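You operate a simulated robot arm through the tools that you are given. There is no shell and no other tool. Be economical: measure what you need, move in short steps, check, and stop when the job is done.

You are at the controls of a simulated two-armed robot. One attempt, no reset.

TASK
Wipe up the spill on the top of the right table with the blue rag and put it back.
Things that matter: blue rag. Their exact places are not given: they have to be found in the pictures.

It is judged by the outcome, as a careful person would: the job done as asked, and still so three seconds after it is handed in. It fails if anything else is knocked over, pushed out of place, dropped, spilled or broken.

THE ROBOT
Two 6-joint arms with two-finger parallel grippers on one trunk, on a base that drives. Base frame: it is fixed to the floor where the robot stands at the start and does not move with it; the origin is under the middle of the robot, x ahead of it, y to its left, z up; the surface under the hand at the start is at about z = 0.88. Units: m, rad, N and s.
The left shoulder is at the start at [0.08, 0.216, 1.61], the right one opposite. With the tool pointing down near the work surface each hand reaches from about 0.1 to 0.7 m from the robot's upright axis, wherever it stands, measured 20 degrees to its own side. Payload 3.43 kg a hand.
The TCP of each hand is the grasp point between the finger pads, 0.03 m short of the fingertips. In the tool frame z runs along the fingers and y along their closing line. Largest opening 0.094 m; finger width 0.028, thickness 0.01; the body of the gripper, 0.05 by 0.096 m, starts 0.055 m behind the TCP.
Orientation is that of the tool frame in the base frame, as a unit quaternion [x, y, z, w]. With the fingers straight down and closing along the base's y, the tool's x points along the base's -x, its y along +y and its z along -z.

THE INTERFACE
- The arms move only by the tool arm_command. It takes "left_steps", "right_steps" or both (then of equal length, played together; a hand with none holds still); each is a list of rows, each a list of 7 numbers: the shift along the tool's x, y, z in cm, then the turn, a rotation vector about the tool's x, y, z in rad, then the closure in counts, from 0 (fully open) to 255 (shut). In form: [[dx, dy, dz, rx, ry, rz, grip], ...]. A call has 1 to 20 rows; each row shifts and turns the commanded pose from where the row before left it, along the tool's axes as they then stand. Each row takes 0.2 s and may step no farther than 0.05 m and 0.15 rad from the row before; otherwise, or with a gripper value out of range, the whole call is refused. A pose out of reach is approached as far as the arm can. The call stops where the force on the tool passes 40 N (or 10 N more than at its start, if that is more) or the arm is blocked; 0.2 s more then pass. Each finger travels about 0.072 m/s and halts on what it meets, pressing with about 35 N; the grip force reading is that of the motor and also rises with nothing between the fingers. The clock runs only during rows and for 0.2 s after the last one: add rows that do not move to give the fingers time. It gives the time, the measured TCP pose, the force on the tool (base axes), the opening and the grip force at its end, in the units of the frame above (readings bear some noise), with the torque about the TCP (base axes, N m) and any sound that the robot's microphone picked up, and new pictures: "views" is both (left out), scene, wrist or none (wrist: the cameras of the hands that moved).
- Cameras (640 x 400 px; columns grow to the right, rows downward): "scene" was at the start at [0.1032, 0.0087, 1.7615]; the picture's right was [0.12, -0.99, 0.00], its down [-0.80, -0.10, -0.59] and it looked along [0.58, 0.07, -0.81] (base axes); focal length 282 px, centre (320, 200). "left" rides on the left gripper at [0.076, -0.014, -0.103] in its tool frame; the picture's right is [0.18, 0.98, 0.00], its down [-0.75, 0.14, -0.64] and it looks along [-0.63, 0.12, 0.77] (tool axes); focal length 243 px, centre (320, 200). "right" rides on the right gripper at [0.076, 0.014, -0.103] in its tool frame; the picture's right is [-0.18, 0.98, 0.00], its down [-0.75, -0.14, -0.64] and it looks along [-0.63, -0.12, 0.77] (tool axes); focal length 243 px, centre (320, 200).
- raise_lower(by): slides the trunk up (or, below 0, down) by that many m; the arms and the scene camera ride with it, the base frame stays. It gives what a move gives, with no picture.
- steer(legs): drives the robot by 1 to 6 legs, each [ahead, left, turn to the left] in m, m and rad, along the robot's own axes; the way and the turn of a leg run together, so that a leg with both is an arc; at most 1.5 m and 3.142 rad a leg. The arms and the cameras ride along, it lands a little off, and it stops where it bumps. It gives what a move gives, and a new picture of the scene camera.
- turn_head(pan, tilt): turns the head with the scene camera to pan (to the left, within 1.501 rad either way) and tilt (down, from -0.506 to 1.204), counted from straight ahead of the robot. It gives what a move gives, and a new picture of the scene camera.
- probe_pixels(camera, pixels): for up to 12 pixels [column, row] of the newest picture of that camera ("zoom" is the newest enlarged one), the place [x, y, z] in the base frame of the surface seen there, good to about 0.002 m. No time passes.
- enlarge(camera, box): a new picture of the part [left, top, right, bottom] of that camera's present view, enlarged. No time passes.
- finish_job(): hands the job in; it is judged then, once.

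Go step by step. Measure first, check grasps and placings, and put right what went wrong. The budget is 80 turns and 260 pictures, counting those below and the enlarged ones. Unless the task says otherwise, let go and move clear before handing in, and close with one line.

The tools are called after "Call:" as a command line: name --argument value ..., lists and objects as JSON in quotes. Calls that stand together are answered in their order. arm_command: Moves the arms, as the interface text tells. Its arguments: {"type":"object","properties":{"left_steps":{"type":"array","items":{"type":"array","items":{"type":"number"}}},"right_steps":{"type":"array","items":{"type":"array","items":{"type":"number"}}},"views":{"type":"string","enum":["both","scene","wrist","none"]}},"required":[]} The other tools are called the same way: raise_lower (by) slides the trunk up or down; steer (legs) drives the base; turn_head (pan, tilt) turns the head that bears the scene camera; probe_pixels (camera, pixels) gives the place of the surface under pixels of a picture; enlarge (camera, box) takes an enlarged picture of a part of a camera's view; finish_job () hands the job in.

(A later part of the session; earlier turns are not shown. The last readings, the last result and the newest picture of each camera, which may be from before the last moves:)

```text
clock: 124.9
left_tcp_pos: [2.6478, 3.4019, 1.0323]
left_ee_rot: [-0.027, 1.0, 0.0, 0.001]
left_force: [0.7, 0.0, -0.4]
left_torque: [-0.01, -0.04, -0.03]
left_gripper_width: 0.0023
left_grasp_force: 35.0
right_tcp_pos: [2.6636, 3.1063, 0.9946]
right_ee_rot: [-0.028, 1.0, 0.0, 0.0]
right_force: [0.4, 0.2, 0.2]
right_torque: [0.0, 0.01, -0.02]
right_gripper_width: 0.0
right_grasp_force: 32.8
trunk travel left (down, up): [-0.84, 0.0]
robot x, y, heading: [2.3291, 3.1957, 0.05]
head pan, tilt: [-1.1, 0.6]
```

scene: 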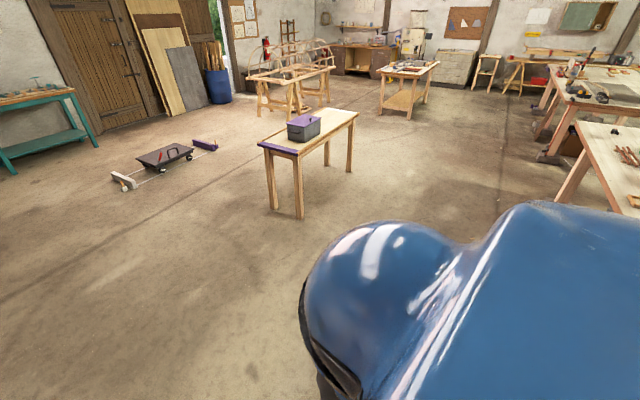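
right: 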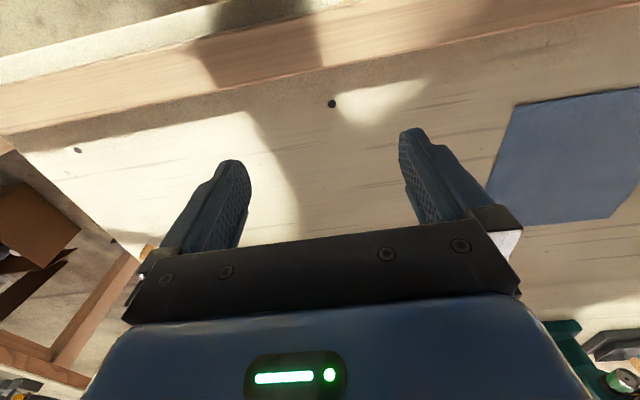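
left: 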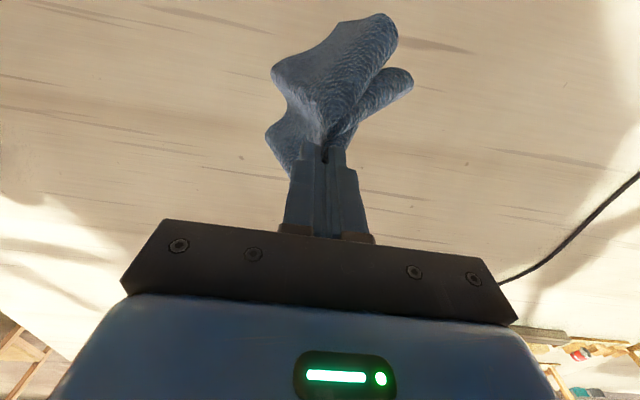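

The lane behind the bench is clear. I'll straighten out, drive right about 3 m, then turn to face the bench from behind.

Call:
turn_head --pan 0.0 --tilt 0.7

Call:
steer --legs '[[0, 0, -0.055], [0, -1.5, 0], [0, -1.5, 0], [0, 0, 3.1]]'

```text
clock: 126.2
left_tcp_pos: [2.6478, 3.4032, 1.0328]
left_ee_rot: [-0.028, 1.0, 0.0, 0.0]
left_force: [0.8, 0.1, 0.1]
left_torque: [-0.02, 0.0, -0.03]
left_gripper_width: 0.0024
left_grasp_force: 34.7
right_tcp_pos: [2.6653, 3.1076, 0.994]
right_ee_rot: [-0.027, 1.0, 0.0, 0.0]
right_force: [-0.9, -0.7, -0.3]
right_torque: [0.0, 0.0, 0.05]
right_gripper_width: 0.0
right_grasp_force: 33.3
trunk travel left (down, up): [-0.84, 0.0]
robot x, y, heading: [2.329, 3.194, 0.056]
head pan, tilt: [0.0, 0.7]
```

scene: 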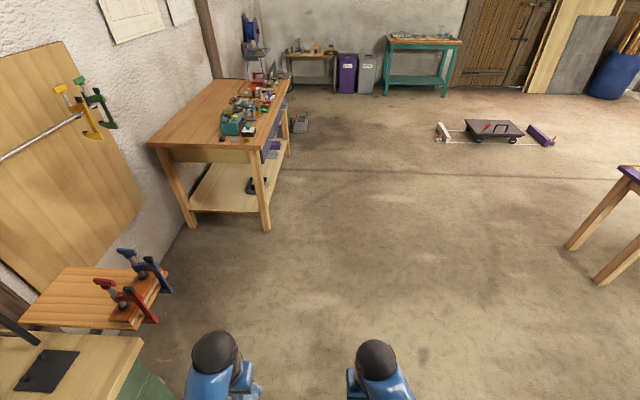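

```text
clock: 148.2
left_tcp_pos: [1.9935, 0.0397, 1.0345]
left_ee_rot: [0.999, -0.036, 0.0, 0.0]
left_force: [-0.6, 0.2, -0.1]
left_torque: [0.0, 0.04, -0.02]
left_gripper_width: 0.002
left_grasp_force: 34.6
right_tcp_pos: [2.0166, 0.3335, 0.9948]
right_ee_rot: [0.999, -0.038, 0.0, 0.001]
right_force: [-0.1, -0.7, 0.4]
right_torque: [0.02, 0.01, 0.0]
right_gripper_width: 0.0
right_grasp_force: 33.3
trunk travel left (down, up): [-0.84, 0.0]
robot x, y, heading: [2.3322, 0.203, 3.067]
head pan, tilt: [0.0, 0.7]
```

scene: 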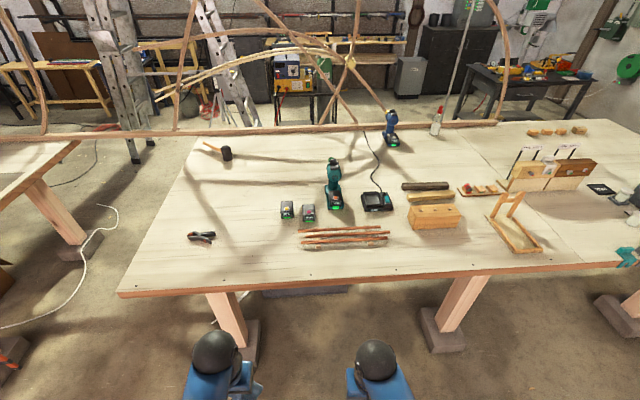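

Excellent view from behind. I'll zoom in to find the spill and measure it and the nearby objects.

Call:
enlarge --camera "scene" --box '[190, 130, 350, 230]'

Call:
enlarge --camera "scene" --box '[100, 200, 340, 310]'

Call:
probe_pixels --camera "scene" --pixels '[[200, 238], [212, 237], [287, 205], [308, 210], [302, 235], [333, 160], [333, 200], [227, 150], [130, 290], [260, 280], [260, 185]]'

```text
4.00 times, centred on (270, 180) of scene
```

zoom: 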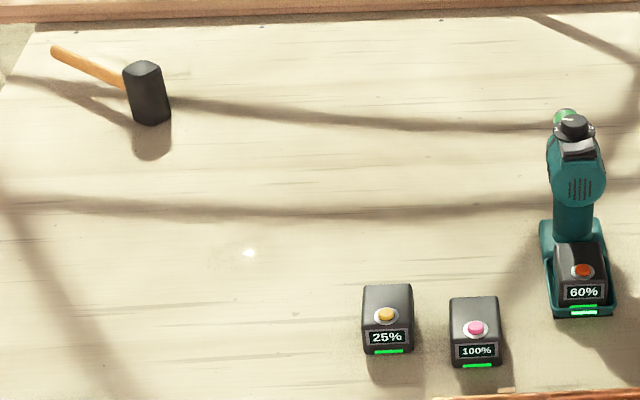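

```text
2.67 times, centred on (220, 255) of scene
```

zoom: 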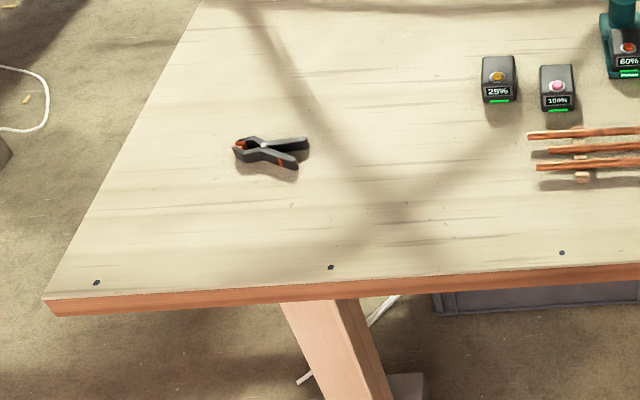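

```text
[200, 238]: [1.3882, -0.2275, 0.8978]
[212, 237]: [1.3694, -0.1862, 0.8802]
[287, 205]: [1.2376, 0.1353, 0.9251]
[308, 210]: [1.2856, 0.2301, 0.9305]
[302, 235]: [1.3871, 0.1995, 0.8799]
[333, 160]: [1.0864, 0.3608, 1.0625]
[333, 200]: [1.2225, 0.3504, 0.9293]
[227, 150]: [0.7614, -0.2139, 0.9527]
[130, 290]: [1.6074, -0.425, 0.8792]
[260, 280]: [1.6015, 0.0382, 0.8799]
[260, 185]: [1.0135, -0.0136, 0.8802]
```

The spill shows at zoom (248,252), between the mallet, the clamp and the batteries. I'll get its exact extent.

Call:
enlarge --camera "scene" --box '[230, 178, 275, 206]'

Call:
probe_pixels --camera "scene" --pixels '[[252, 193], [242, 193], [246, 193], [257, 193], [261, 193], [252, 187], [252, 189], [252, 196], [252, 199]]'

```text
14.22 times, centred on (252, 192) of scene
```

zoom: 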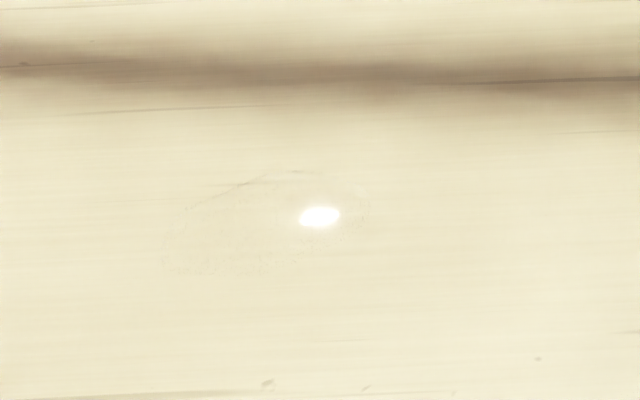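

```text
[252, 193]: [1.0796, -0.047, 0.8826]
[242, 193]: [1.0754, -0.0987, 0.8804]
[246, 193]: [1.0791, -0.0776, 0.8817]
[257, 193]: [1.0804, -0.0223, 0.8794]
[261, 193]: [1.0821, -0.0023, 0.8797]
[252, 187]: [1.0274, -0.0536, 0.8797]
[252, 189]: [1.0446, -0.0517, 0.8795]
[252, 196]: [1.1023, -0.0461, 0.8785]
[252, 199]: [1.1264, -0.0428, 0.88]
```

The puddle spans about x 1.04–1.11, y -0.105–-0.025. I'll square up and approach the bench edge (x≈1.615) to about x=1.96.

Call:
steer --legs '[[0, 0, 0.07], [0.37, 0, 0]]'

Call:
turn_head --pan 0.1 --tilt 0.9

```text
clock: 151.0
left_tcp_pos: [1.6482, 0.0142, 1.034]
left_ee_rot: [1.0, 0.002, -0.001, 0.0]
left_force: [-0.3, 0.5, 0.0]
left_torque: [0.0, 0.0, -0.04]
left_gripper_width: 0.0023
left_grasp_force: 34.8
right_tcp_pos: [1.6464, 0.3094, 0.9955]
right_ee_rot: [1.0, 0.002, -0.001, 0.0]
right_force: [0.8, -0.5, 0.4]
right_torque: [0.0, 0.02, 0.01]
right_gripper_width: 0.0
right_grasp_force: 33.1
trunk travel left (down, up): [-0.84, 0.0]
robot x, y, heading: [1.9695, 0.202, -3.137]
head pan, tilt: [0.0, 0.7]
```

scene: 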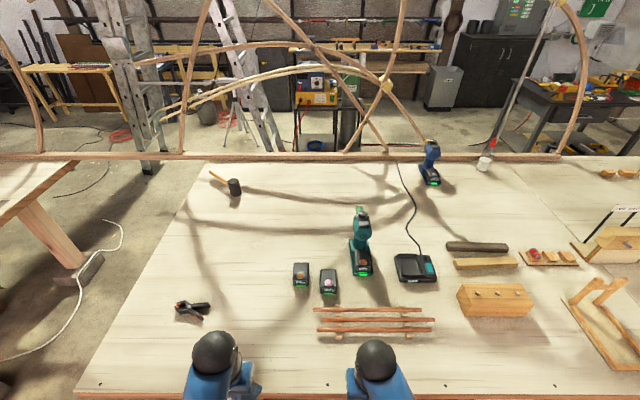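

```text
clock: 151.8
left_tcp_pos: [1.6458, 0.0141, 1.0322]
left_ee_rot: [1.0, 0.002, 0.0, -0.001]
left_force: [-0.4, 0.4, -0.3]
left_torque: [-0.01, 0.0, -0.03]
left_gripper_width: 0.0022
left_grasp_force: 35.4
right_tcp_pos: [1.6453, 0.3094, 0.9945]
right_ee_rot: [1.0, 0.002, -0.001, 0.0]
right_force: [-0.7, -0.2, 0.3]
right_torque: [0.0, 0.01, 0.0]
right_gripper_width: 0.0002
right_grasp_force: 33.1
trunk travel left (down, up): [-0.84, 0.0]
robot x, y, heading: [1.9695, 0.2052, -3.134]
head pan, tilt: [0.099, 0.901]
```

scene: 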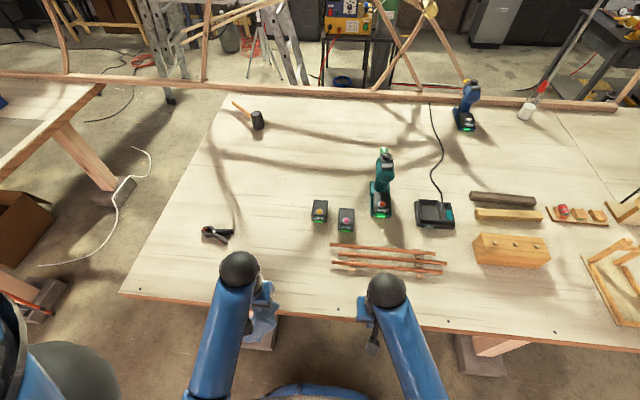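

Path to the spill passes between the clamp (y≈-0.2) and the batteries (y≈0.135). I'll extend the left hand forward at a safe height.

Call:
arm_command --left_steps '[[-4.5, 0.8, 0, 0, 0, 0, 255], [-4.5, 0.8, 0, 0, 0, 0, 255], [-4.5, 0.8, 0, 0, 0, 0, 255], [-4.5, 0.8, 0, 0, 0, 0, 255], [-4.5, 0.8, 0, 0, 0, 0, 255], [-4.5, 0.8, 0, 0, 0, 0, 255], [-4.5, 0.8, 0, 0, 0, 0, 255], [-4.5, 0.8, 0, 0, 0, 0, 255], [-4.5, 0.8, 0, 0, 0, 0, 255], [-4.5, 0.8, 0, 0, 0, 0, 255]]'

```text
clock: 154.0
left_tcp_pos: [1.2614, -0.0623, 1.0493]
left_ee_rot: [1.0, 0.002, 0.0, 0.0]
left_force: [0.6, 0.3, 0.1]
left_torque: [0.05, 0.0, -0.01]
left_gripper_width: 0.0022
left_grasp_force: 35.1
left hand out of reach, approached as far as the arm can: row 9, 10
right_tcp_pos: [1.6441, 0.3078, 0.9951]
right_ee_rot: [1.0, 0.001, 0.0, 0.0]
right_force: [-0.5, 0.4, -0.1]
right_torque: [0.01, 0.01, -0.03]
right_gripper_width: 0.0002
right_grasp_force: 33.2
trunk travel left (down, up): [-0.84, 0.0]
robot x, y, heading: [1.9724, 0.2036, -3.14]
head pan, tilt: [0.099, 0.901]
```

scene: 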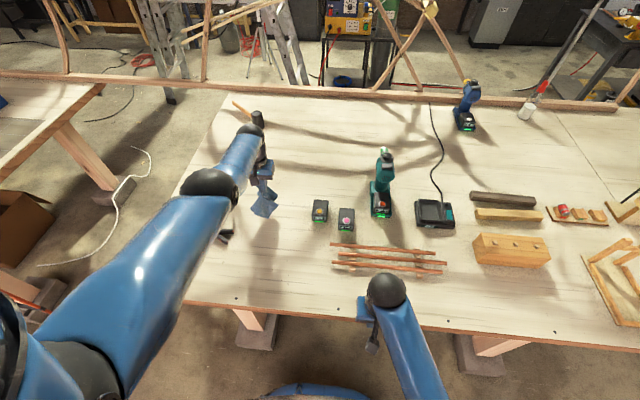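
left: 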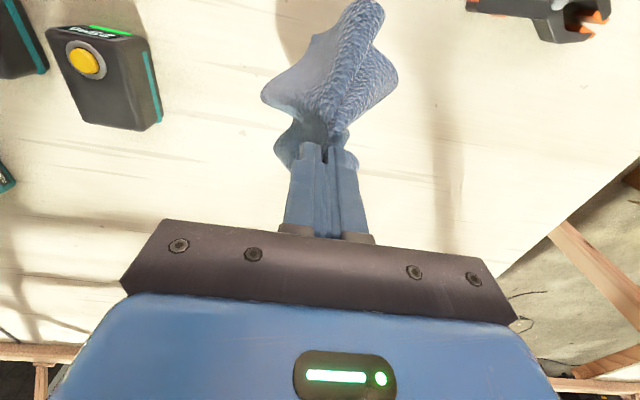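

The upright-tool reach ends at x≈1.26, so I need a lower trunk and a tilted hand. First I'll raise both hands clear, then lower the trunk 0.3.

Call:
arm_command --left_steps '[[3.5, 0, -3.4, 0, 0, 0, 255], [3.5, 0, -3.4, 0, 0, 0, 255], [3.5, 0, -3.4, 0, 0, 0, 255], [3.5, 0, -3.4, 0, 0, 0, 255], [3.5, 0, -3.4, 0, 0, 0, 255], [3.5, 0, -3.4, 0, 0, 0, 255]]' --right_steps '[[1, 0, -4.5, 0, 0, 0, 255], [1, 0, -4.5, 0, 0, 0, 255], [1, 0, -4.5, 0, 0, 0, 255], [1, 0, -4.5, 0, 0, 0, 255], [1, 0, -4.5, 0, 0, 0, 255], [1, 0, -4.5, 0, 0, 0, 255]]' --views "scene"

```text
clock: 155.4
left_tcp_pos: [1.3514, -0.0614, 1.1367]
left_ee_rot: [1.0, 0.001, -0.001, 0.0]
left_force: [-0.3, 0.0, -0.1]
left_torque: [-0.03, -0.01, -0.03]
left_gripper_width: 0.0021
left_grasp_force: 34.4
left hand out of reach, approached as far as the arm can: row 3, 4, 5, 6
right_tcp_pos: [1.7448, 0.3321, 1.067]
right_ee_rot: [1.0, 0.002, -0.004, 0.001]
right_force: [0.3, -0.2, 0.3]
right_torque: [-0.02, 0.0, 0.0]
right_gripper_width: 0.0001
right_grasp_force: 33.2
right hand out of reach, approached as far as the arm can: row 2, 3, 4, 5, 6
trunk travel left (down, up): [-0.84, 0.0]
robot x, y, heading: [1.9731, 0.2017, -3.14]
head pan, tilt: [0.099, 0.901]
```

scene: 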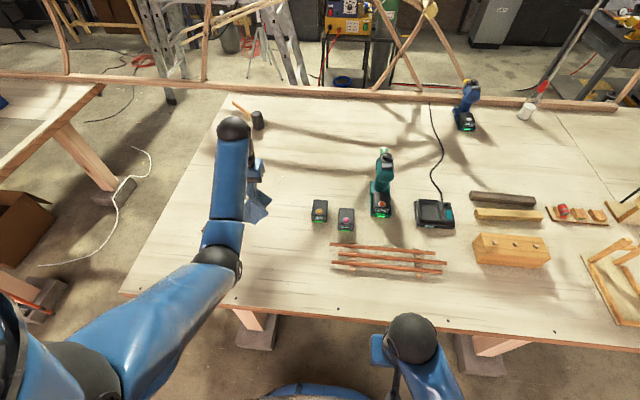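

Raising is limited with the tool straight down. I'll tilt the left tool forward (fingers outward), which should ease both limits, and similarly ease the right one.

Call:
arm_command --left_steps '[[0, 0, 0, 0, -0.13, 0, 255], [0, 0, 0, 0, -0.13, 0, 255], [0, 0, 0, 0, -0.13, 0, 255], [0, 0, 0, 0, -0.13, 0, 255], [0, 0, 0, 0, -0.13, 0, 255]]' --right_steps '[[0, 0, 0, 0, -0.14, 0, 255], [0, 0, 0, 0, -0.14, 0, 255], [0, 0, 0, 0, -0.14, 0, 255], [0, 0, 0, 0, -0.14, 0, 255], [0, 0, 0, 0, -0.14, 0, 255]]' --views "both"

```text
clock: 156.3
left_tcp_pos: [1.3481, -0.0614, 1.1343]
left_ee_rot: [0.976, 0.002, -0.216, 0.0]
left_force: [-0.4, -0.2, 0.5]
left_torque: [-0.04, -0.03, -0.05]
left_gripper_width: 0.0023
left_grasp_force: 35.0
right_tcp_pos: [1.74, 0.332, 1.0719]
right_ee_rot: [0.97, 0.001, -0.242, 0.002]
right_force: [-3.9, 3.0, 1.3]
right_torque: [-0.27, -0.45, 0.4]
right_gripper_width: 0.0
right_grasp_force: 33.2
trunk travel left (down, up): [-0.84, 0.0]
robot x, y, heading: [1.9718, 0.2071, -3.136]
head pan, tilt: [0.099, 0.901]
stopped in row 4 (right hand): the force on the tool passed its limit at 116 N (the readings are from after the stop); the commanded pose is now the measured one
```

scene: 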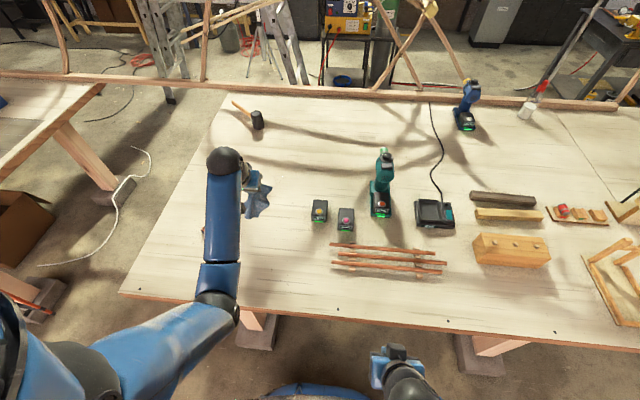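
right: 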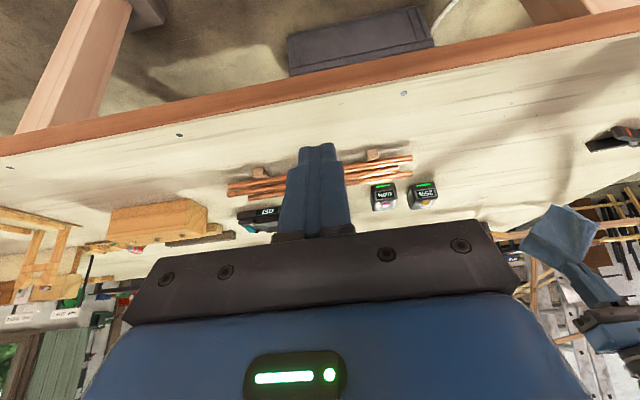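
left: 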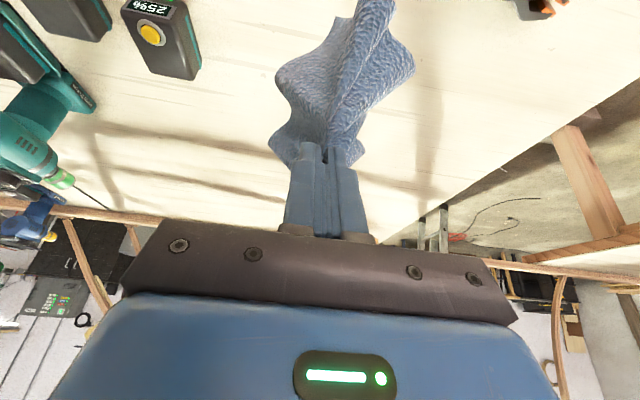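

The right arm touched its own body and stopped; I'll leave it. Before lowering the trunk, I'll probe the left elbow's height relative to the bench.

Call:
probe_pixels --camera "scene" --pixels '[[215, 285], [222, 312], [225, 165], [222, 220], [150, 310], [60, 350], [390, 375], [395, 355], [235, 300]]'

```text
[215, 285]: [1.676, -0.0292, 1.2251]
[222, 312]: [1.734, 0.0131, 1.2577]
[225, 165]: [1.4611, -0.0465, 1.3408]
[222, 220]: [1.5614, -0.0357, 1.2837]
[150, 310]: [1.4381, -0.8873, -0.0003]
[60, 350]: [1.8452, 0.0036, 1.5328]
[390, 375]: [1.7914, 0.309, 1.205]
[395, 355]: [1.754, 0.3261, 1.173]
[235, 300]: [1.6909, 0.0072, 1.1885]
```

Elbow is at about z 1.2, x 1.70. I'll tilt to 45° and extend to x≈1.20, so that the elbow straightens before the trunk goes down.

Call:
arm_command --left_steps '[[0, 0, 0, 0, -0.12, 0, 255], [0, 0, 0, 0, -0.12, 0, 255], [0, 0, 0, 0, -0.11, 0, 255], [-2.6, 0, 2.6, 0, 0, 0, 255], [-2.6, 0, 2.6, 0, 0, 0, 255], [-2.6, 0, 2.6, 0, 0, 0, 255], [-2.6, 0, 2.6, 0, 0, 0, 255]]' --views "scene"

```text
clock: 157.9
left_tcp_pos: [1.2007, -0.0647, 1.134]
left_ee_rot: [0.924, 0.002, -0.382, 0.001]
left_force: [-0.8, -0.3, -0.5]
left_torque: [0.02, -0.04, -0.01]
left_gripper_width: 0.0023
left_grasp_force: 35.6
right_tcp_pos: [1.7386, 0.3318, 1.0706]
right_ee_rot: [0.97, 0.0, -0.242, 0.001]
right_force: [-11.8, 3.5, 0.7]
right_torque: [-0.19, -0.83, 0.31]
right_gripper_width: 0.0002
right_grasp_force: 33.2
trunk travel left (down, up): [-0.84, 0.0]
robot x, y, heading: [1.9694, 0.2026, -3.14]
head pan, tilt: [0.099, 0.901]
```

scene: 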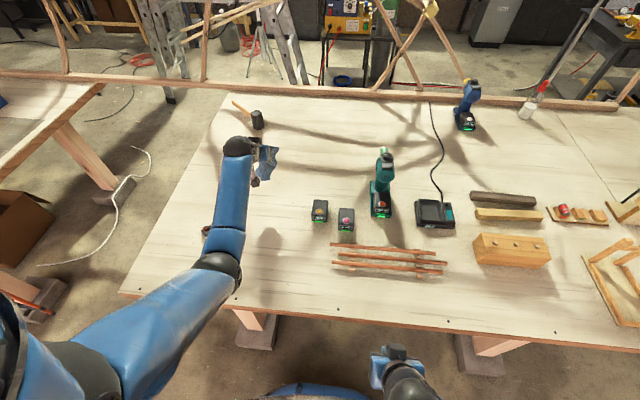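

Now I'll ease the right hand off its body contact and lower the trunk by 0.12.

Call:
arm_command --right_steps '[[-2.2, 0, 1.2, 0, 0, 0, 255]]' --views "none"

Call:
raise_lower --by -0.12

Call:
arm_command --left_steps '[[-2.8, 0, 2.8, 0, 0, 0, 255], [-2.8, 0, 2.8, 0, 0, 0, 255], [-2.1, 0, -2.1, 0, 0, 0, 255], [-2.1, 0, -2.1, 0, 0, 0, 255]]' --views "both"

```text
clock: 158.3
left_tcp_pos: [1.2031, -0.0645, 1.1363]
left_ee_rot: [0.923, 0.001, -0.384, -0.001]
left_force: [0.2, -0.9, 0.2]
left_torque: [0.02, -0.02, -0.04]
left_gripper_width: 0.0021
left_grasp_force: 34.7
right_tcp_pos: [1.716, 0.3293, 1.0716]
right_ee_rot: [0.97, 0.001, -0.242, 0.001]
right_force: [1.0, 0.1, 0.2]
right_torque: [-0.01, 0.01, 0.03]
right_gripper_width: 0.0
right_grasp_force: 32.7
trunk travel left (down, up): [-0.84, 0.0]
robot x, y, heading: [1.9766, 0.2088, -3.146]
head pan, tilt: [0.099, 0.901]
```

```text
clock: 159.8
left_tcp_pos: [1.2027, -0.0634, 1.0163]
left_ee_rot: [0.923, 0.002, -0.384, 0.001]
left_force: [-0.2, 0.0, 0.3]
left_torque: [-0.05, 0.03, -0.08]
left_gripper_width: 0.002
left_grasp_force: 35.5
right_tcp_pos: [1.7144, 0.3316, 0.9508]
right_ee_rot: [0.97, 0.0, -0.242, 0.002]
right_force: [-0.4, 0.9, -0.1]
right_torque: [0.0, -0.02, 0.02]
right_gripper_width: 0.0001
right_grasp_force: 33.4
trunk travel left (down, up): [-0.72, 0.12]
robot x, y, heading: [1.9734, 0.2051, -3.138]
head pan, tilt: [0.099, 0.901]
```

```text
clock: 160.8
left_tcp_pos: [1.1216, -0.0624, 1.0763]
left_ee_rot: [0.923, 0.002, -0.384, 0.001]
left_force: [-0.2, -0.4, -0.3]
left_torque: [0.02, 0.0, -0.03]
left_gripper_width: 0.0023
left_grasp_force: 35.0
right_tcp_pos: [1.716, 0.3303, 0.9515]
right_ee_rot: [0.97, 0.001, -0.243, 0.002]
right_force: [-1.2, -0.5, -1.1]
right_torque: [-0.01, 0.0, 0.01]
right_gripper_width: 0.0
right_grasp_force: 32.6
trunk travel left (down, up): [-0.72, 0.12]
robot x, y, heading: [1.9721, 0.2035, -3.137]
head pan, tilt: [0.099, 0.901]
```

scene: 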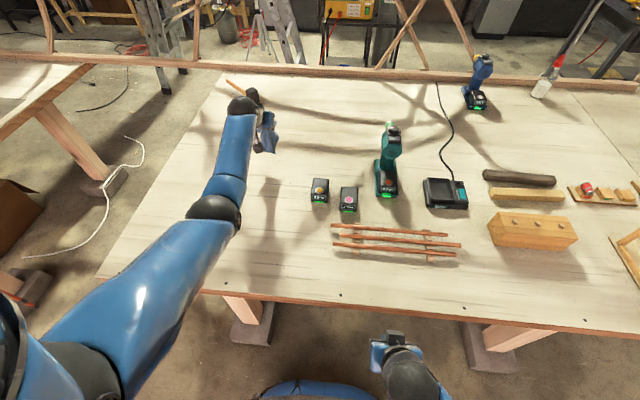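
left: 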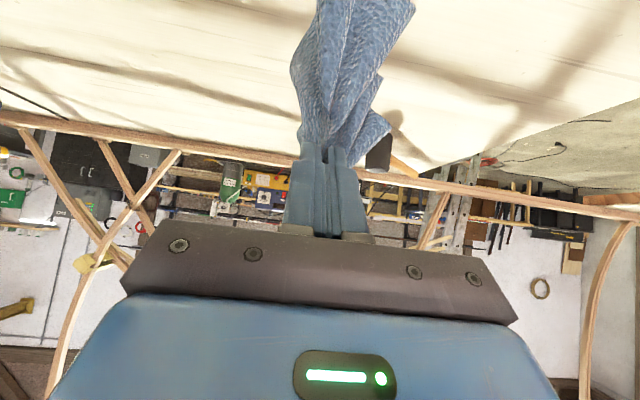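

The hand now gets to x≈1.12. I'll lower the trunk another 0.10 and check.

Call:
raise_lower --by -0.1

Call:
arm_command --left_steps '[[-0.7, 0.5, 0.7, 0, 0, 0, 255], [0, 0, 0, 0, 0, 0, 255]]' --views "both"

```text
clock: 162.1
left_tcp_pos: [1.1219, -0.0626, 0.9759]
left_ee_rot: [0.924, 0.001, -0.383, 0.001]
left_force: [0.4, -0.5, -0.5]
left_torque: [0.0, 0.01, -0.02]
left_gripper_width: 0.0023
left_grasp_force: 35.1
right_tcp_pos: [1.7146, 0.3312, 0.8511]
right_ee_rot: [0.97, 0.0, -0.242, 0.001]
right_force: [-0.4, 0.3, 0.5]
right_torque: [-0.02, -0.01, 0.0]
right_gripper_width: 0.0
right_grasp_force: 32.8
trunk travel left (down, up): [-0.62, 0.22]
robot x, y, heading: [1.9735, 0.2016, -3.134]
head pan, tilt: [0.099, 0.901]
```

```text
clock: 162.7
left_tcp_pos: [1.1118, -0.0676, 0.9754]
left_ee_rot: [0.924, 0.001, -0.383, 0.0]
left_force: [1.2, -0.5, 0.6]
left_torque: [0.0, -0.04, -0.05]
left_gripper_width: 0.002
left_grasp_force: 35.3
right_tcp_pos: [1.7155, 0.3307, 0.8518]
right_ee_rot: [0.97, 0.001, -0.242, 0.002]
right_force: [0.1, -0.7, -0.1]
right_torque: [0.01, -0.04, -0.01]
right_gripper_width: 0.0001
right_grasp_force: 33.1
trunk travel left (down, up): [-0.62, 0.22]
robot x, y, heading: [1.9698, 0.2071, -3.138]
head pan, tilt: [0.099, 0.901]
```

scene: 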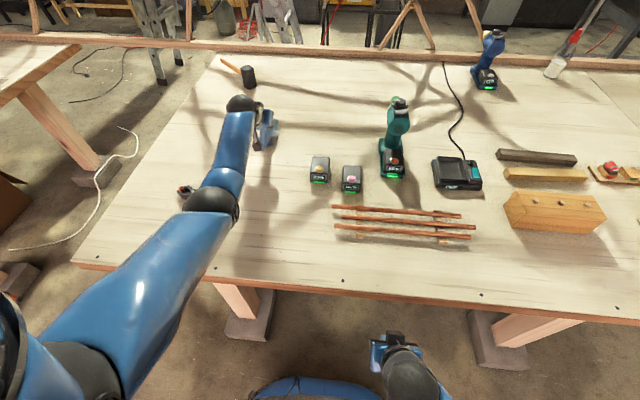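
left: 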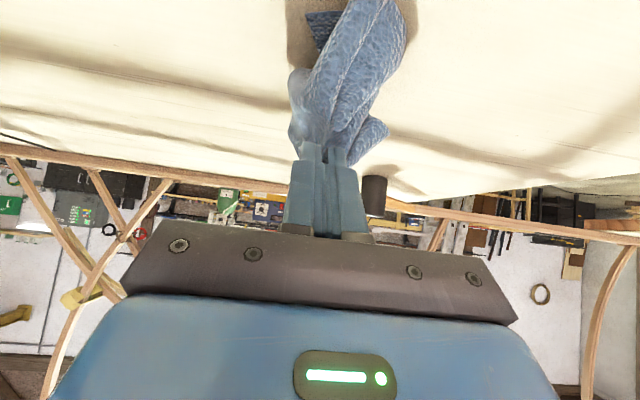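

The rag hangs over the spill. I'll come down just behind it (tips at x≈1.12) until light contact.

Call:
arm_command --left_steps '[[2.1, 0, -2.1, 0, 0, 0, 255], [1.6, 0, 1.6, 0, 0, 0, 255], [1.6, 0, 1.6, 0, 0, 0, 255], [0.5, 0, 0.5, 0, 0, 0, 255], [0.4, 0, 0.4, 0, 0, 0, 255]]' --views "both"

```text
clock: 163.9
left_tcp_pos: [1.1411, -0.0697, 0.9169]
left_ee_rot: [0.924, 0.002, -0.383, 0.0]
left_force: [-0.3, 0.0, 0.1]
left_torque: [0.02, 0.01, -0.02]
left_gripper_width: 0.0023
left_grasp_force: 35.1
right_tcp_pos: [1.715, 0.3309, 0.853]
right_ee_rot: [0.97, 0.0, -0.241, 0.002]
right_force: [0.7, -0.3, 0.0]
right_torque: [0.02, 0.02, -0.03]
right_gripper_width: 0.0
right_grasp_force: 32.5
trunk travel left (down, up): [-0.62, 0.22]
robot x, y, heading: [1.9732, 0.2067, -3.14]
head pan, tilt: [0.099, 0.901]
```

scene: 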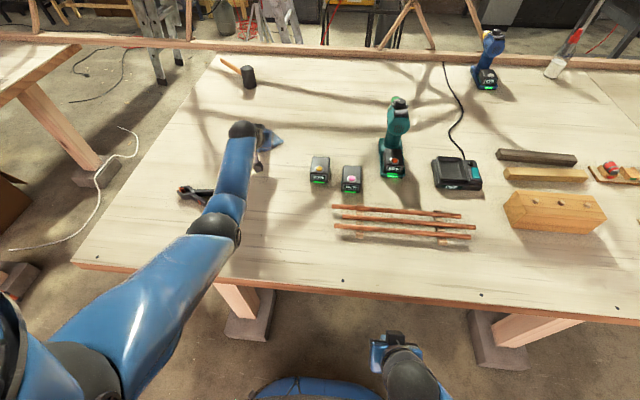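
left: 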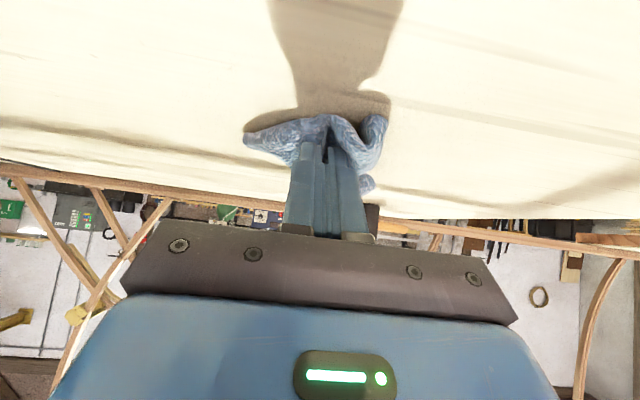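

The rag is spread ahead of the tips on the wood. I'll press lightly and make wiping strokes across the puddle.

Call:
arm_command --left_steps '[[0.28, -2.5, 0.28, 0, 0, 0, 255], [0, -2.0, 0, 0, 0, 0, 255], [-2.2, 0, 2.2, 0, 0, 0, 255], [-2.2, 0, 2.2, 0, 0, 0, 255], [-2.0, 0, 2.0, 0, 0, 0, 255], [0, 2.5, 0, 0, 0, 0, 255], [2.2, 0, -2.2, 0, 0, 0, 255], [2.2, 0, -2.2, 0, 0, 0, 255], [2.0, 0, -2.0, 0, 0, 0, 255], [0, 2.5, 0, 0, 0, 0, 255], [-2.2, 0, 2.2, 0, 0, 0, 255], [-2.2, 0, 2.2, 0, 0, 0, 255], [-2.0, 0, 2.0, 0, 0, 0, 255], [0, 2.5, 0, 0, 0, 0, 255], [2.2, 0, -2.2, 0, 0, 0, 255], [2.2, 0, -2.2, 0, 0, 0, 255], [2.0, 0, -2.0, 0, 0, 0, 255]]' --views "both"

```text
clock: 167.1
left_tcp_pos: [1.1234, -0.0995, 0.914]
left_ee_rot: [0.929, 0.004, -0.369, -0.002]
left_force: [2.1, 0.2, 3.0]
left_torque: [-0.03, 0.07, -0.01]
left_gripper_width: 0.0023
left_grasp_force: 35.1
left hand out of reach, approached as far as the arm can: row 4, 5, 14
right_tcp_pos: [1.7168, 0.3313, 0.8515]
right_ee_rot: [0.97, 0.0, -0.243, 0.001]
right_force: [0.3, 0.6, -0.3]
right_torque: [-0.02, 0.04, -0.01]
right_gripper_width: 0.0
right_grasp_force: 32.4
trunk travel left (down, up): [-0.62, 0.22]
robot x, y, heading: [1.9742, 0.2026, -3.139]
head pan, tilt: [0.099, 0.901]
stopped in row 15 (left hand): the force on the tool passed its limit at 117 N (the readings are from after the stop); the commanded pose is now the measured one
```

scene: 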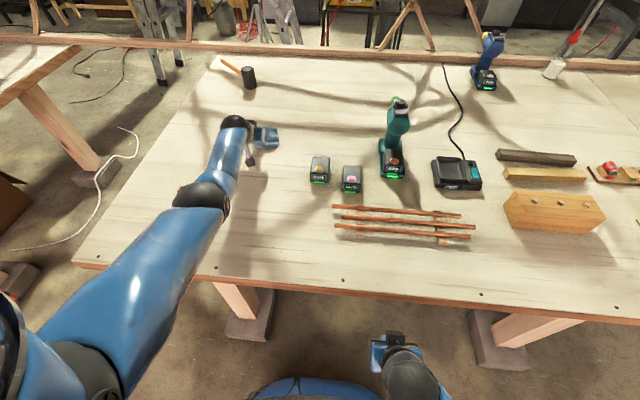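
left: 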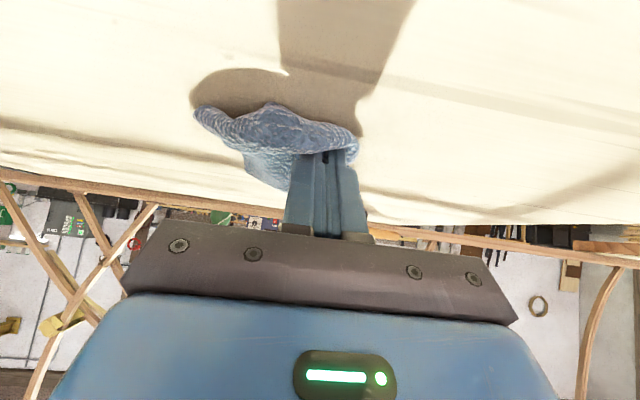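

A force stop occurred near the reach limit. I'll lift, pull back and inspect the spill.

Call:
arm_command --left_steps '[[-2.0, 0, -2.0, 0, 0, 0, 255], [-2.0, 0, -2.0, 0, 0, 0, 255], [2.8, -1, -2.8, 0, 0, 0, 255], [2.8, 0, -2.8, 0, 0, 0, 255], [2.8, 0, -2.8, 0, 0, 0, 255]]' --views "both"

Call:
enlarge --camera "scene" --box '[200, 90, 320, 165]'

```text
clock: 168.2
left_tcp_pos: [1.2388, -0.0864, 0.9721]
left_ee_rot: [0.93, 0.005, -0.368, -0.002]
left_force: [0.6, 0.0, -1.0]
left_torque: [0.03, -0.01, 0.0]
left_gripper_width: 0.0022
left_grasp_force: 35.0
right_tcp_pos: [1.7155, 0.3309, 0.8507]
right_ee_rot: [0.97, 0.001, -0.242, 0.001]
right_force: [0.1, -1.2, -0.4]
right_torque: [-0.01, -0.02, -0.01]
right_gripper_width: 0.0
right_grasp_force: 32.9
trunk travel left (down, up): [-0.62, 0.22]
robot x, y, heading: [1.9748, 0.206, -3.142]
head pan, tilt: [0.099, 0.901]
```

scene: 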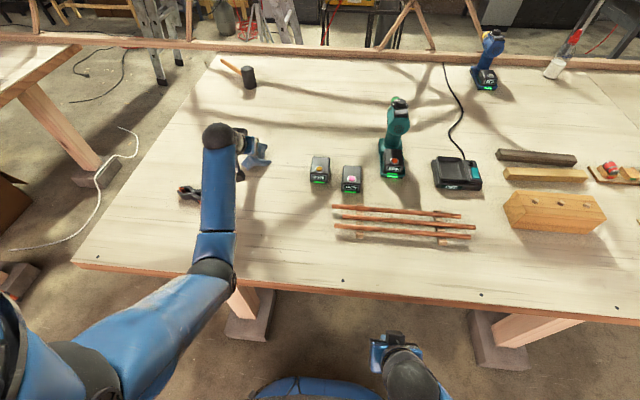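
left: 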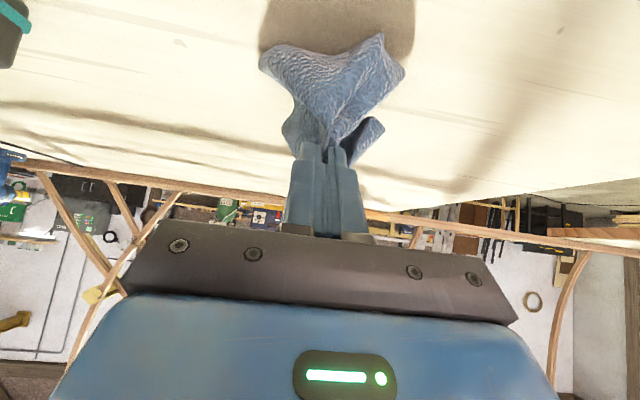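

```text
5.33 times, centred on (260, 128) of scene
```

zoom: 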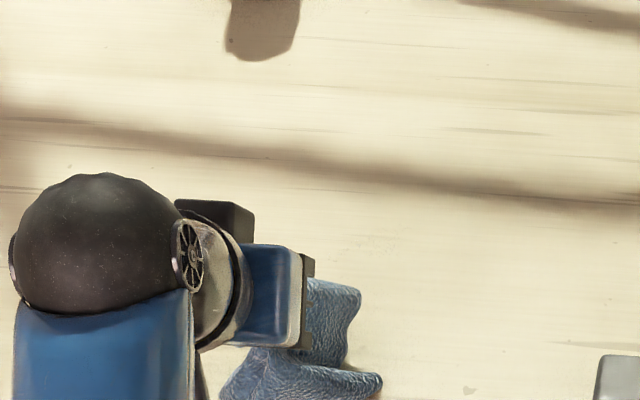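

I see faint texture near zoom (370,250), perhaps residue. I'll probe there and zoom closer.

Call:
probe_pixels --camera "zoom" --pixels '[[340, 235], [370, 250], [400, 240], [300, 240], [370, 275], [420, 270]]'

Call:
enlarge --camera "scene" --box '[240, 120, 300, 157]'

Call:
enlarge --camera "left" --box '[180, 20, 480, 200]'

```text
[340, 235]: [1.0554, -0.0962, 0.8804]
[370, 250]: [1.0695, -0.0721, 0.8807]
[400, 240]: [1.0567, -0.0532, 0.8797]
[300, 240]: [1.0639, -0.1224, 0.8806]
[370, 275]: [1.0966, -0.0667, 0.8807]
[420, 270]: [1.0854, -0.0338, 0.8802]
```

```text
10.67 times, centred on (270, 138) of scene
```

zoom: 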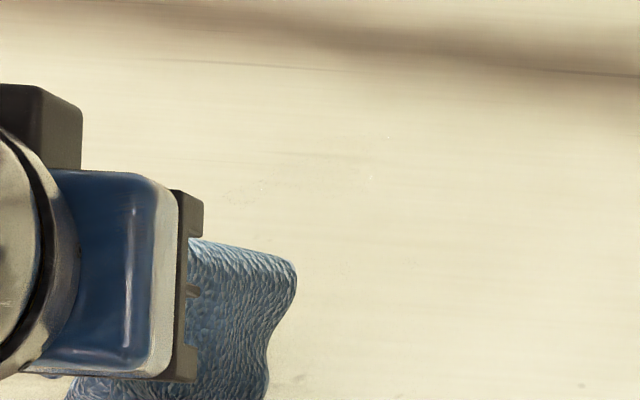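

```text
2.13 times, centred on (330, 110) of left
```

zoom: 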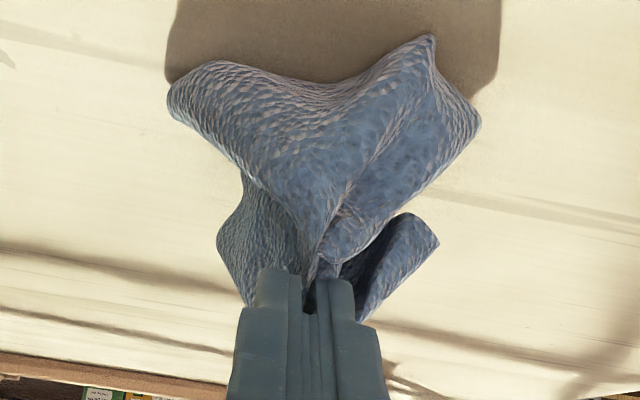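

Some faint residue remains around (1.07,-0.07). I want better reach for a second pass, so I'll check the elbow clearance first.

Call:
probe_pixels --camera "scene" --pixels '[[210, 268], [225, 268], [218, 245], [232, 280], [220, 200], [215, 135], [200, 285]]'

```text
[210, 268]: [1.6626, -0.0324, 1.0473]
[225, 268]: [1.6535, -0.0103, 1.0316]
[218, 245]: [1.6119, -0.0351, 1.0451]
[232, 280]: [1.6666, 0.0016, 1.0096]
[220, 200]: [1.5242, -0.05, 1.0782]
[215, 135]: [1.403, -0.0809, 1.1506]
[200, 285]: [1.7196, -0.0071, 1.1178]
```

The elbow bottom is about 0.94, so I'll raise and extend the hand first, then lower the trunk by 0.1 and recheck.

Call:
arm_command --left_steps '[[-3.1, 0, -3.3, 0, 0, 0, 255], [-3.1, 0, -3.3, 0, 0, 0, 255], [-1.4, 0, -1.5, 0, 0, 0, 255], [-2.9, 0, 2.7, 0, 0, 0, 255], [-2.9, 0, 2.7, 0, 0, 0, 255], [-2.9, 0, 2.7, 0, 0, 0, 255]]' --views "none"

Call:
steer --legs '[[0.03, 0, 0]]'

Call:
probe_pixels --camera "scene" --pixels '[[205, 190], [220, 195], [225, 215], [190, 190], [230, 165], [235, 125]]'

```text
clock: 169.7
left_tcp_pos: [1.1182, -0.093, 1.0823]
left_ee_rot: [0.93, 0.004, -0.367, -0.003]
left_force: [-1.0, -0.5, 0.1]
left_torque: [0.0, -0.01, -0.02]
left_gripper_width: 0.0019
left_grasp_force: 35.5
right_tcp_pos: [1.7148, 0.331, 0.8512]
right_ee_rot: [0.97, 0.0, -0.242, 0.002]
right_force: [-1.0, -0.1, -0.2]
right_torque: [0.01, 0.01, -0.01]
right_gripper_width: 0.0
right_grasp_force: 32.9
trunk travel left (down, up): [-0.62, 0.22]
robot x, y, heading: [1.9707, 0.2058, -3.133]
head pan, tilt: [0.099, 0.901]
```

```text
clock: 170.5
left_tcp_pos: [1.0962, -0.0928, 1.0891]
left_ee_rot: [0.929, 0.003, -0.371, -0.002]
left_force: [0.4, 0.1, 0.0]
left_torque: [0.0, 0.0, 0.03]
left_gripper_width: 0.0024
left_grasp_force: 34.9
right_tcp_pos: [1.6904, 0.3307, 0.8519]
right_ee_rot: [0.97, 0.0, -0.245, 0.001]
right_force: [1.0, -0.5, 1.0]
right_torque: [0.0, 0.04, -0.04]
right_gripper_width: 0.0001
right_grasp_force: 33.0
trunk travel left (down, up): [-0.62, 0.22]
robot x, y, heading: [1.9436, 0.2034, -3.137]
head pan, tilt: [0.099, 0.901]
```

scene: 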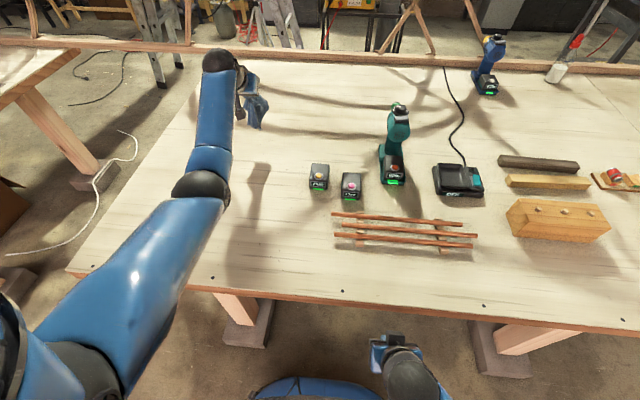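

```text
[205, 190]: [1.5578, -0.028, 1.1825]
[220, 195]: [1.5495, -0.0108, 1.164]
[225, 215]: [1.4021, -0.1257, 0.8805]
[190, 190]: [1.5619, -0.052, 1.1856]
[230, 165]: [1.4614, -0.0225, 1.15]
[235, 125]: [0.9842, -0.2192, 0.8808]
```

Elbow now has clearance (bottom ≈1.06). I'll lower 0.1 m and look at the spill spot.

Call:
raise_lower --by -0.1

Call:
enlarge --camera "scene" --box '[210, 60, 310, 122]'

Call:
enlarge --camera "scene" --box '[0, 0, 640, 400]'

```text
clock: 171.8
left_tcp_pos: [1.0901, -0.0936, 0.984]
left_ee_rot: [0.93, 0.004, -0.368, -0.002]
left_force: [0.0, 0.3, 0.2]
left_torque: [-0.05, -0.02, 0.0]
left_gripper_width: 0.0019
left_grasp_force: 35.2
right_tcp_pos: [1.686, 0.3309, 0.75]
right_ee_rot: [0.97, 0.001, -0.242, 0.002]
right_force: [-0.5, 0.8, -0.8]
right_torque: [-0.02, -0.04, -0.04]
right_gripper_width: 0.0
right_grasp_force: 33.1
trunk travel left (down, up): [-0.52, 0.32]
robot x, y, heading: [1.9458, 0.2047, -3.131]
head pan, tilt: [0.099, 0.901]
```

```text
6.40 times, centred on (260, 91) of scene
```

zoom: 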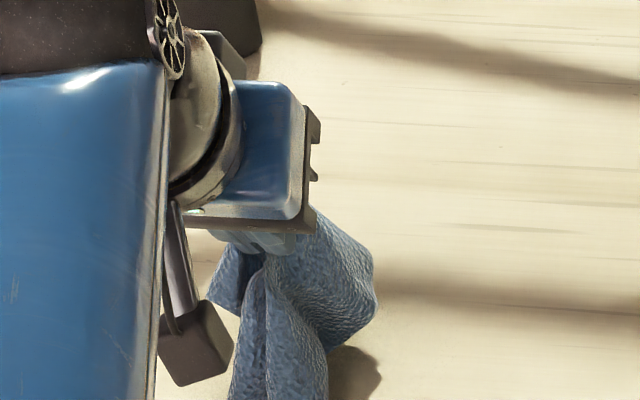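

```text
1.00 times, centred on (320, 200) of scene (not enlarged: the box is as wide or as high as the picture)
```

zoom: 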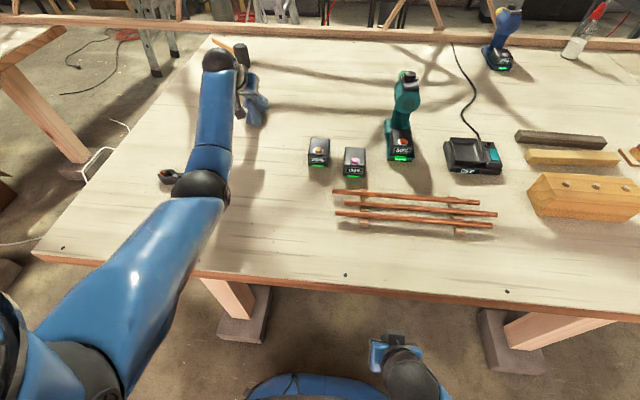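

Now there's good reach. I'll make a second, fuller wiping pass: down at x≈1.14, y≈-0.02, with strokes toward x≈1.03 and stepping in y.

Call:
arm_command --left_steps '[[1.82, -3.5, -1.72, 0, 0, 0, 255], [1.82, -3.5, -1.72, 0, 0, 0, 255], [2.4, 0, 2.55, 0, 0, 0, 255], [2.4, 0, 2.55, 0, 0, 0, 255], [-2.7, 0, 2.5, 0, 0, 0, 255], [-2.7, 0, 2.5, 0, 0, 0, 255], [-2.6, 0, 2.4, 0, 0, 0, 255], [0, 2.5, 0, 0, 0, 0, 255], [2.7, 0, -2.5, 0, 0, 0, 255], [2.7, 0, -2.5, 0, 0, 0, 255], [2.6, 0, -2.4, 0, 0, 0, 255], [0, 2.5, 0, 0, 0, 0, 255], [-2.7, 0, 2.5, 0, 0, 0, 255], [-2.7, 0, 2.5, 0, 0, 0, 255], [-2.6, 0, 2.4, 0, 0, 0, 255]]' --views "both"

```text
clock: 173.7
left_tcp_pos: [1.0613, -0.0462, 0.9134]
left_ee_rot: [0.931, 0.006, -0.365, -0.003]
left_force: [2.2, 0.3, 6.2]
left_torque: [0.02, 0.0, -0.03]
left_gripper_width: 0.0024
left_grasp_force: 35.6
left hand out of reach, approached as far as the arm can: row 7
right_tcp_pos: [1.6877, 0.3298, 0.7538]
right_ee_rot: [0.97, 0.0, -0.243, 0.002]
right_force: [-0.1, 0.2, 0.4]
right_torque: [0.03, -0.04, 0.0]
right_gripper_width: 0.0
right_grasp_force: 32.8
trunk travel left (down, up): [-0.52, 0.32]
robot x, y, heading: [1.9438, 0.2048, -3.137]
head pan, tilt: [0.099, 0.901]
stopped in row 9 (left hand): the force on the tool passed its limit at 86 N (the readings are from after the stop); the commanded pose is now the measured one
```

scene: 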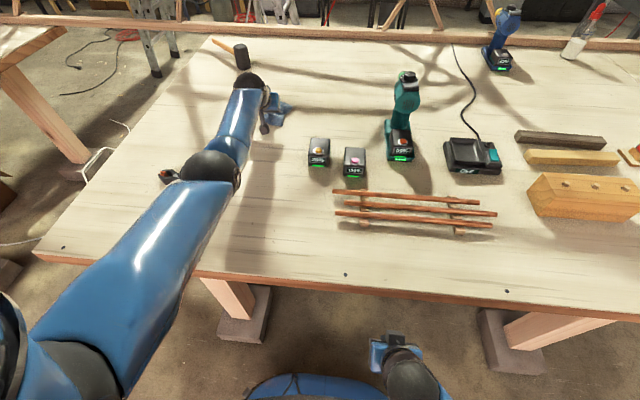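
left: 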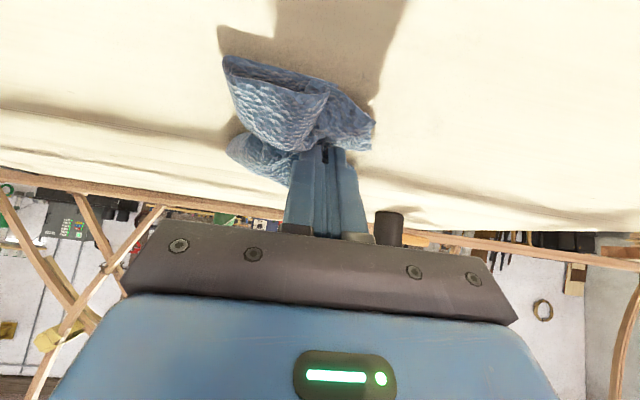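

Reach ends at about x=1.05 for the grasp point, but the rag covers ahead of it. I'll continue with shorter strokes between 1.06 and 1.14 across y -0.045…-0.12.

Call:
arm_command --left_steps '[[1.94, 0, -1.83, 0, 0, 0, 255], [1.94, 0, -1.83, 0, 0, 0, 255], [1.94, 0, -1.83, 0, 0, 0, 255], [0, 2.2, 0, 0, 0, 0, 255], [-1.9, 0, 1.79, 0, 0, 0, 255], [-1.9, 0, 1.79, 0, 0, 0, 255], [-1.5, 0, 1.4, 0, 0, 0, 255], [0, 2.2, 0, 0, 0, 0, 255], [1.9, 0, -1.79, 0, 0, 0, 255], [1.9, 0, -1.79, 0, 0, 0, 255], [1.5, 0, -1.4, 0, 0, 0, 255], [0, 2.2, 0, 0, 0, 0, 255], [-1.9, 0, 1.79, 0, 0, 0, 255], [-1.9, 0, 1.79, 0, 0, 0, 255], [-1.2, 0, 1.1, 0, 0, 0, 255], [1.7, 0, -1.6, 0, 0, 0, 255], [1.7, 0, -1.6, 0, 0, 0, 255], [1.7, 0, -1.6, 0, 0, 0, 255]]' --views "none"

Call:
arm_command --left_steps '[[-2.4, 0, -2.5, 0, 0, 0, 255], [-2.4, 0, -2.5, 0, 0, 0, 255], [2.8, -1, -2.6, 0, 0, 0, 255], [2.8, 0, -2.6, 0, 0, 0, 255], [2.8, 0, -2.6, 0, 0, 0, 255]]' --views "both"

```text
clock: 177.5
left_tcp_pos: [1.1425, -0.113, 0.9134]
left_ee_rot: [0.932, 0.006, -0.363, -0.004]
left_force: [-3.2, 0.5, 6.9]
left_torque: [-0.01, 0.15, -0.02]
left_gripper_width: 0.0021
left_grasp_force: 34.9
right_tcp_pos: [1.6868, 0.3299, 0.7505]
right_ee_rot: [0.97, 0.001, -0.243, 0.001]
right_force: [0.4, 1.1, 0.6]
right_torque: [-0.03, -0.04, -0.03]
right_gripper_width: 0.0
right_grasp_force: 32.9
trunk travel left (down, up): [-0.52, 0.32]
robot x, y, heading: [1.9415, 0.2074, -3.139]
head pan, tilt: [0.099, 0.901]
```

```text
clock: 178.7
left_tcp_pos: [1.2488, -0.1025, 1.0049]
left_ee_rot: [0.927, 0.005, -0.374, 0.001]
left_force: [-0.3, -0.7, -0.7]
left_torque: [-0.01, 0.01, -0.01]
left_gripper_width: 0.0018
left_grasp_force: 35.0
right_tcp_pos: [1.6842, 0.3332, 0.7556]
right_ee_rot: [0.97, 0.001, -0.244, 0.003]
right_force: [0.5, -0.4, -0.2]
right_torque: [0.0, -0.03, 0.0]
right_gripper_width: 0.0
right_grasp_force: 32.3
trunk travel left (down, up): [-0.52, 0.32]
robot x, y, heading: [1.9414, 0.2008, -3.136]
head pan, tilt: [0.099, 0.901]
```

scene: 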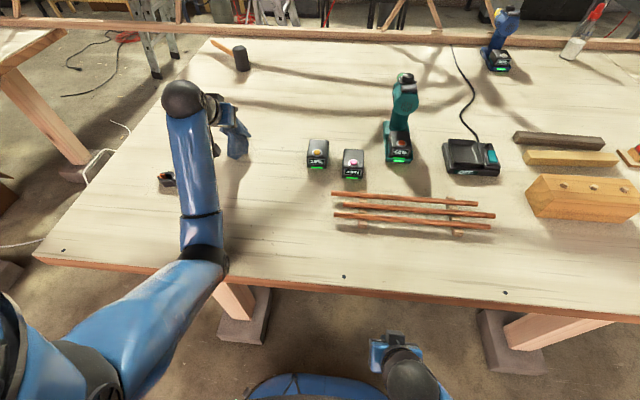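
left: 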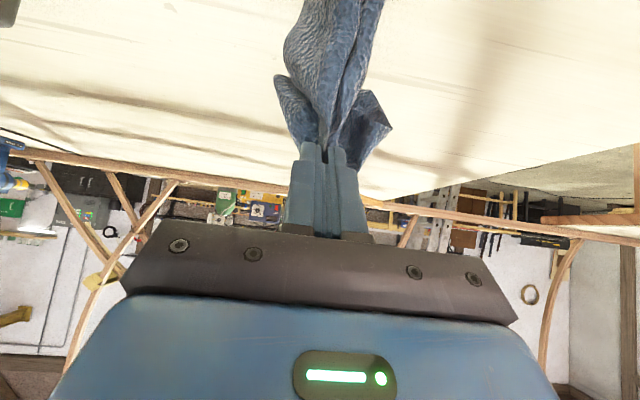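

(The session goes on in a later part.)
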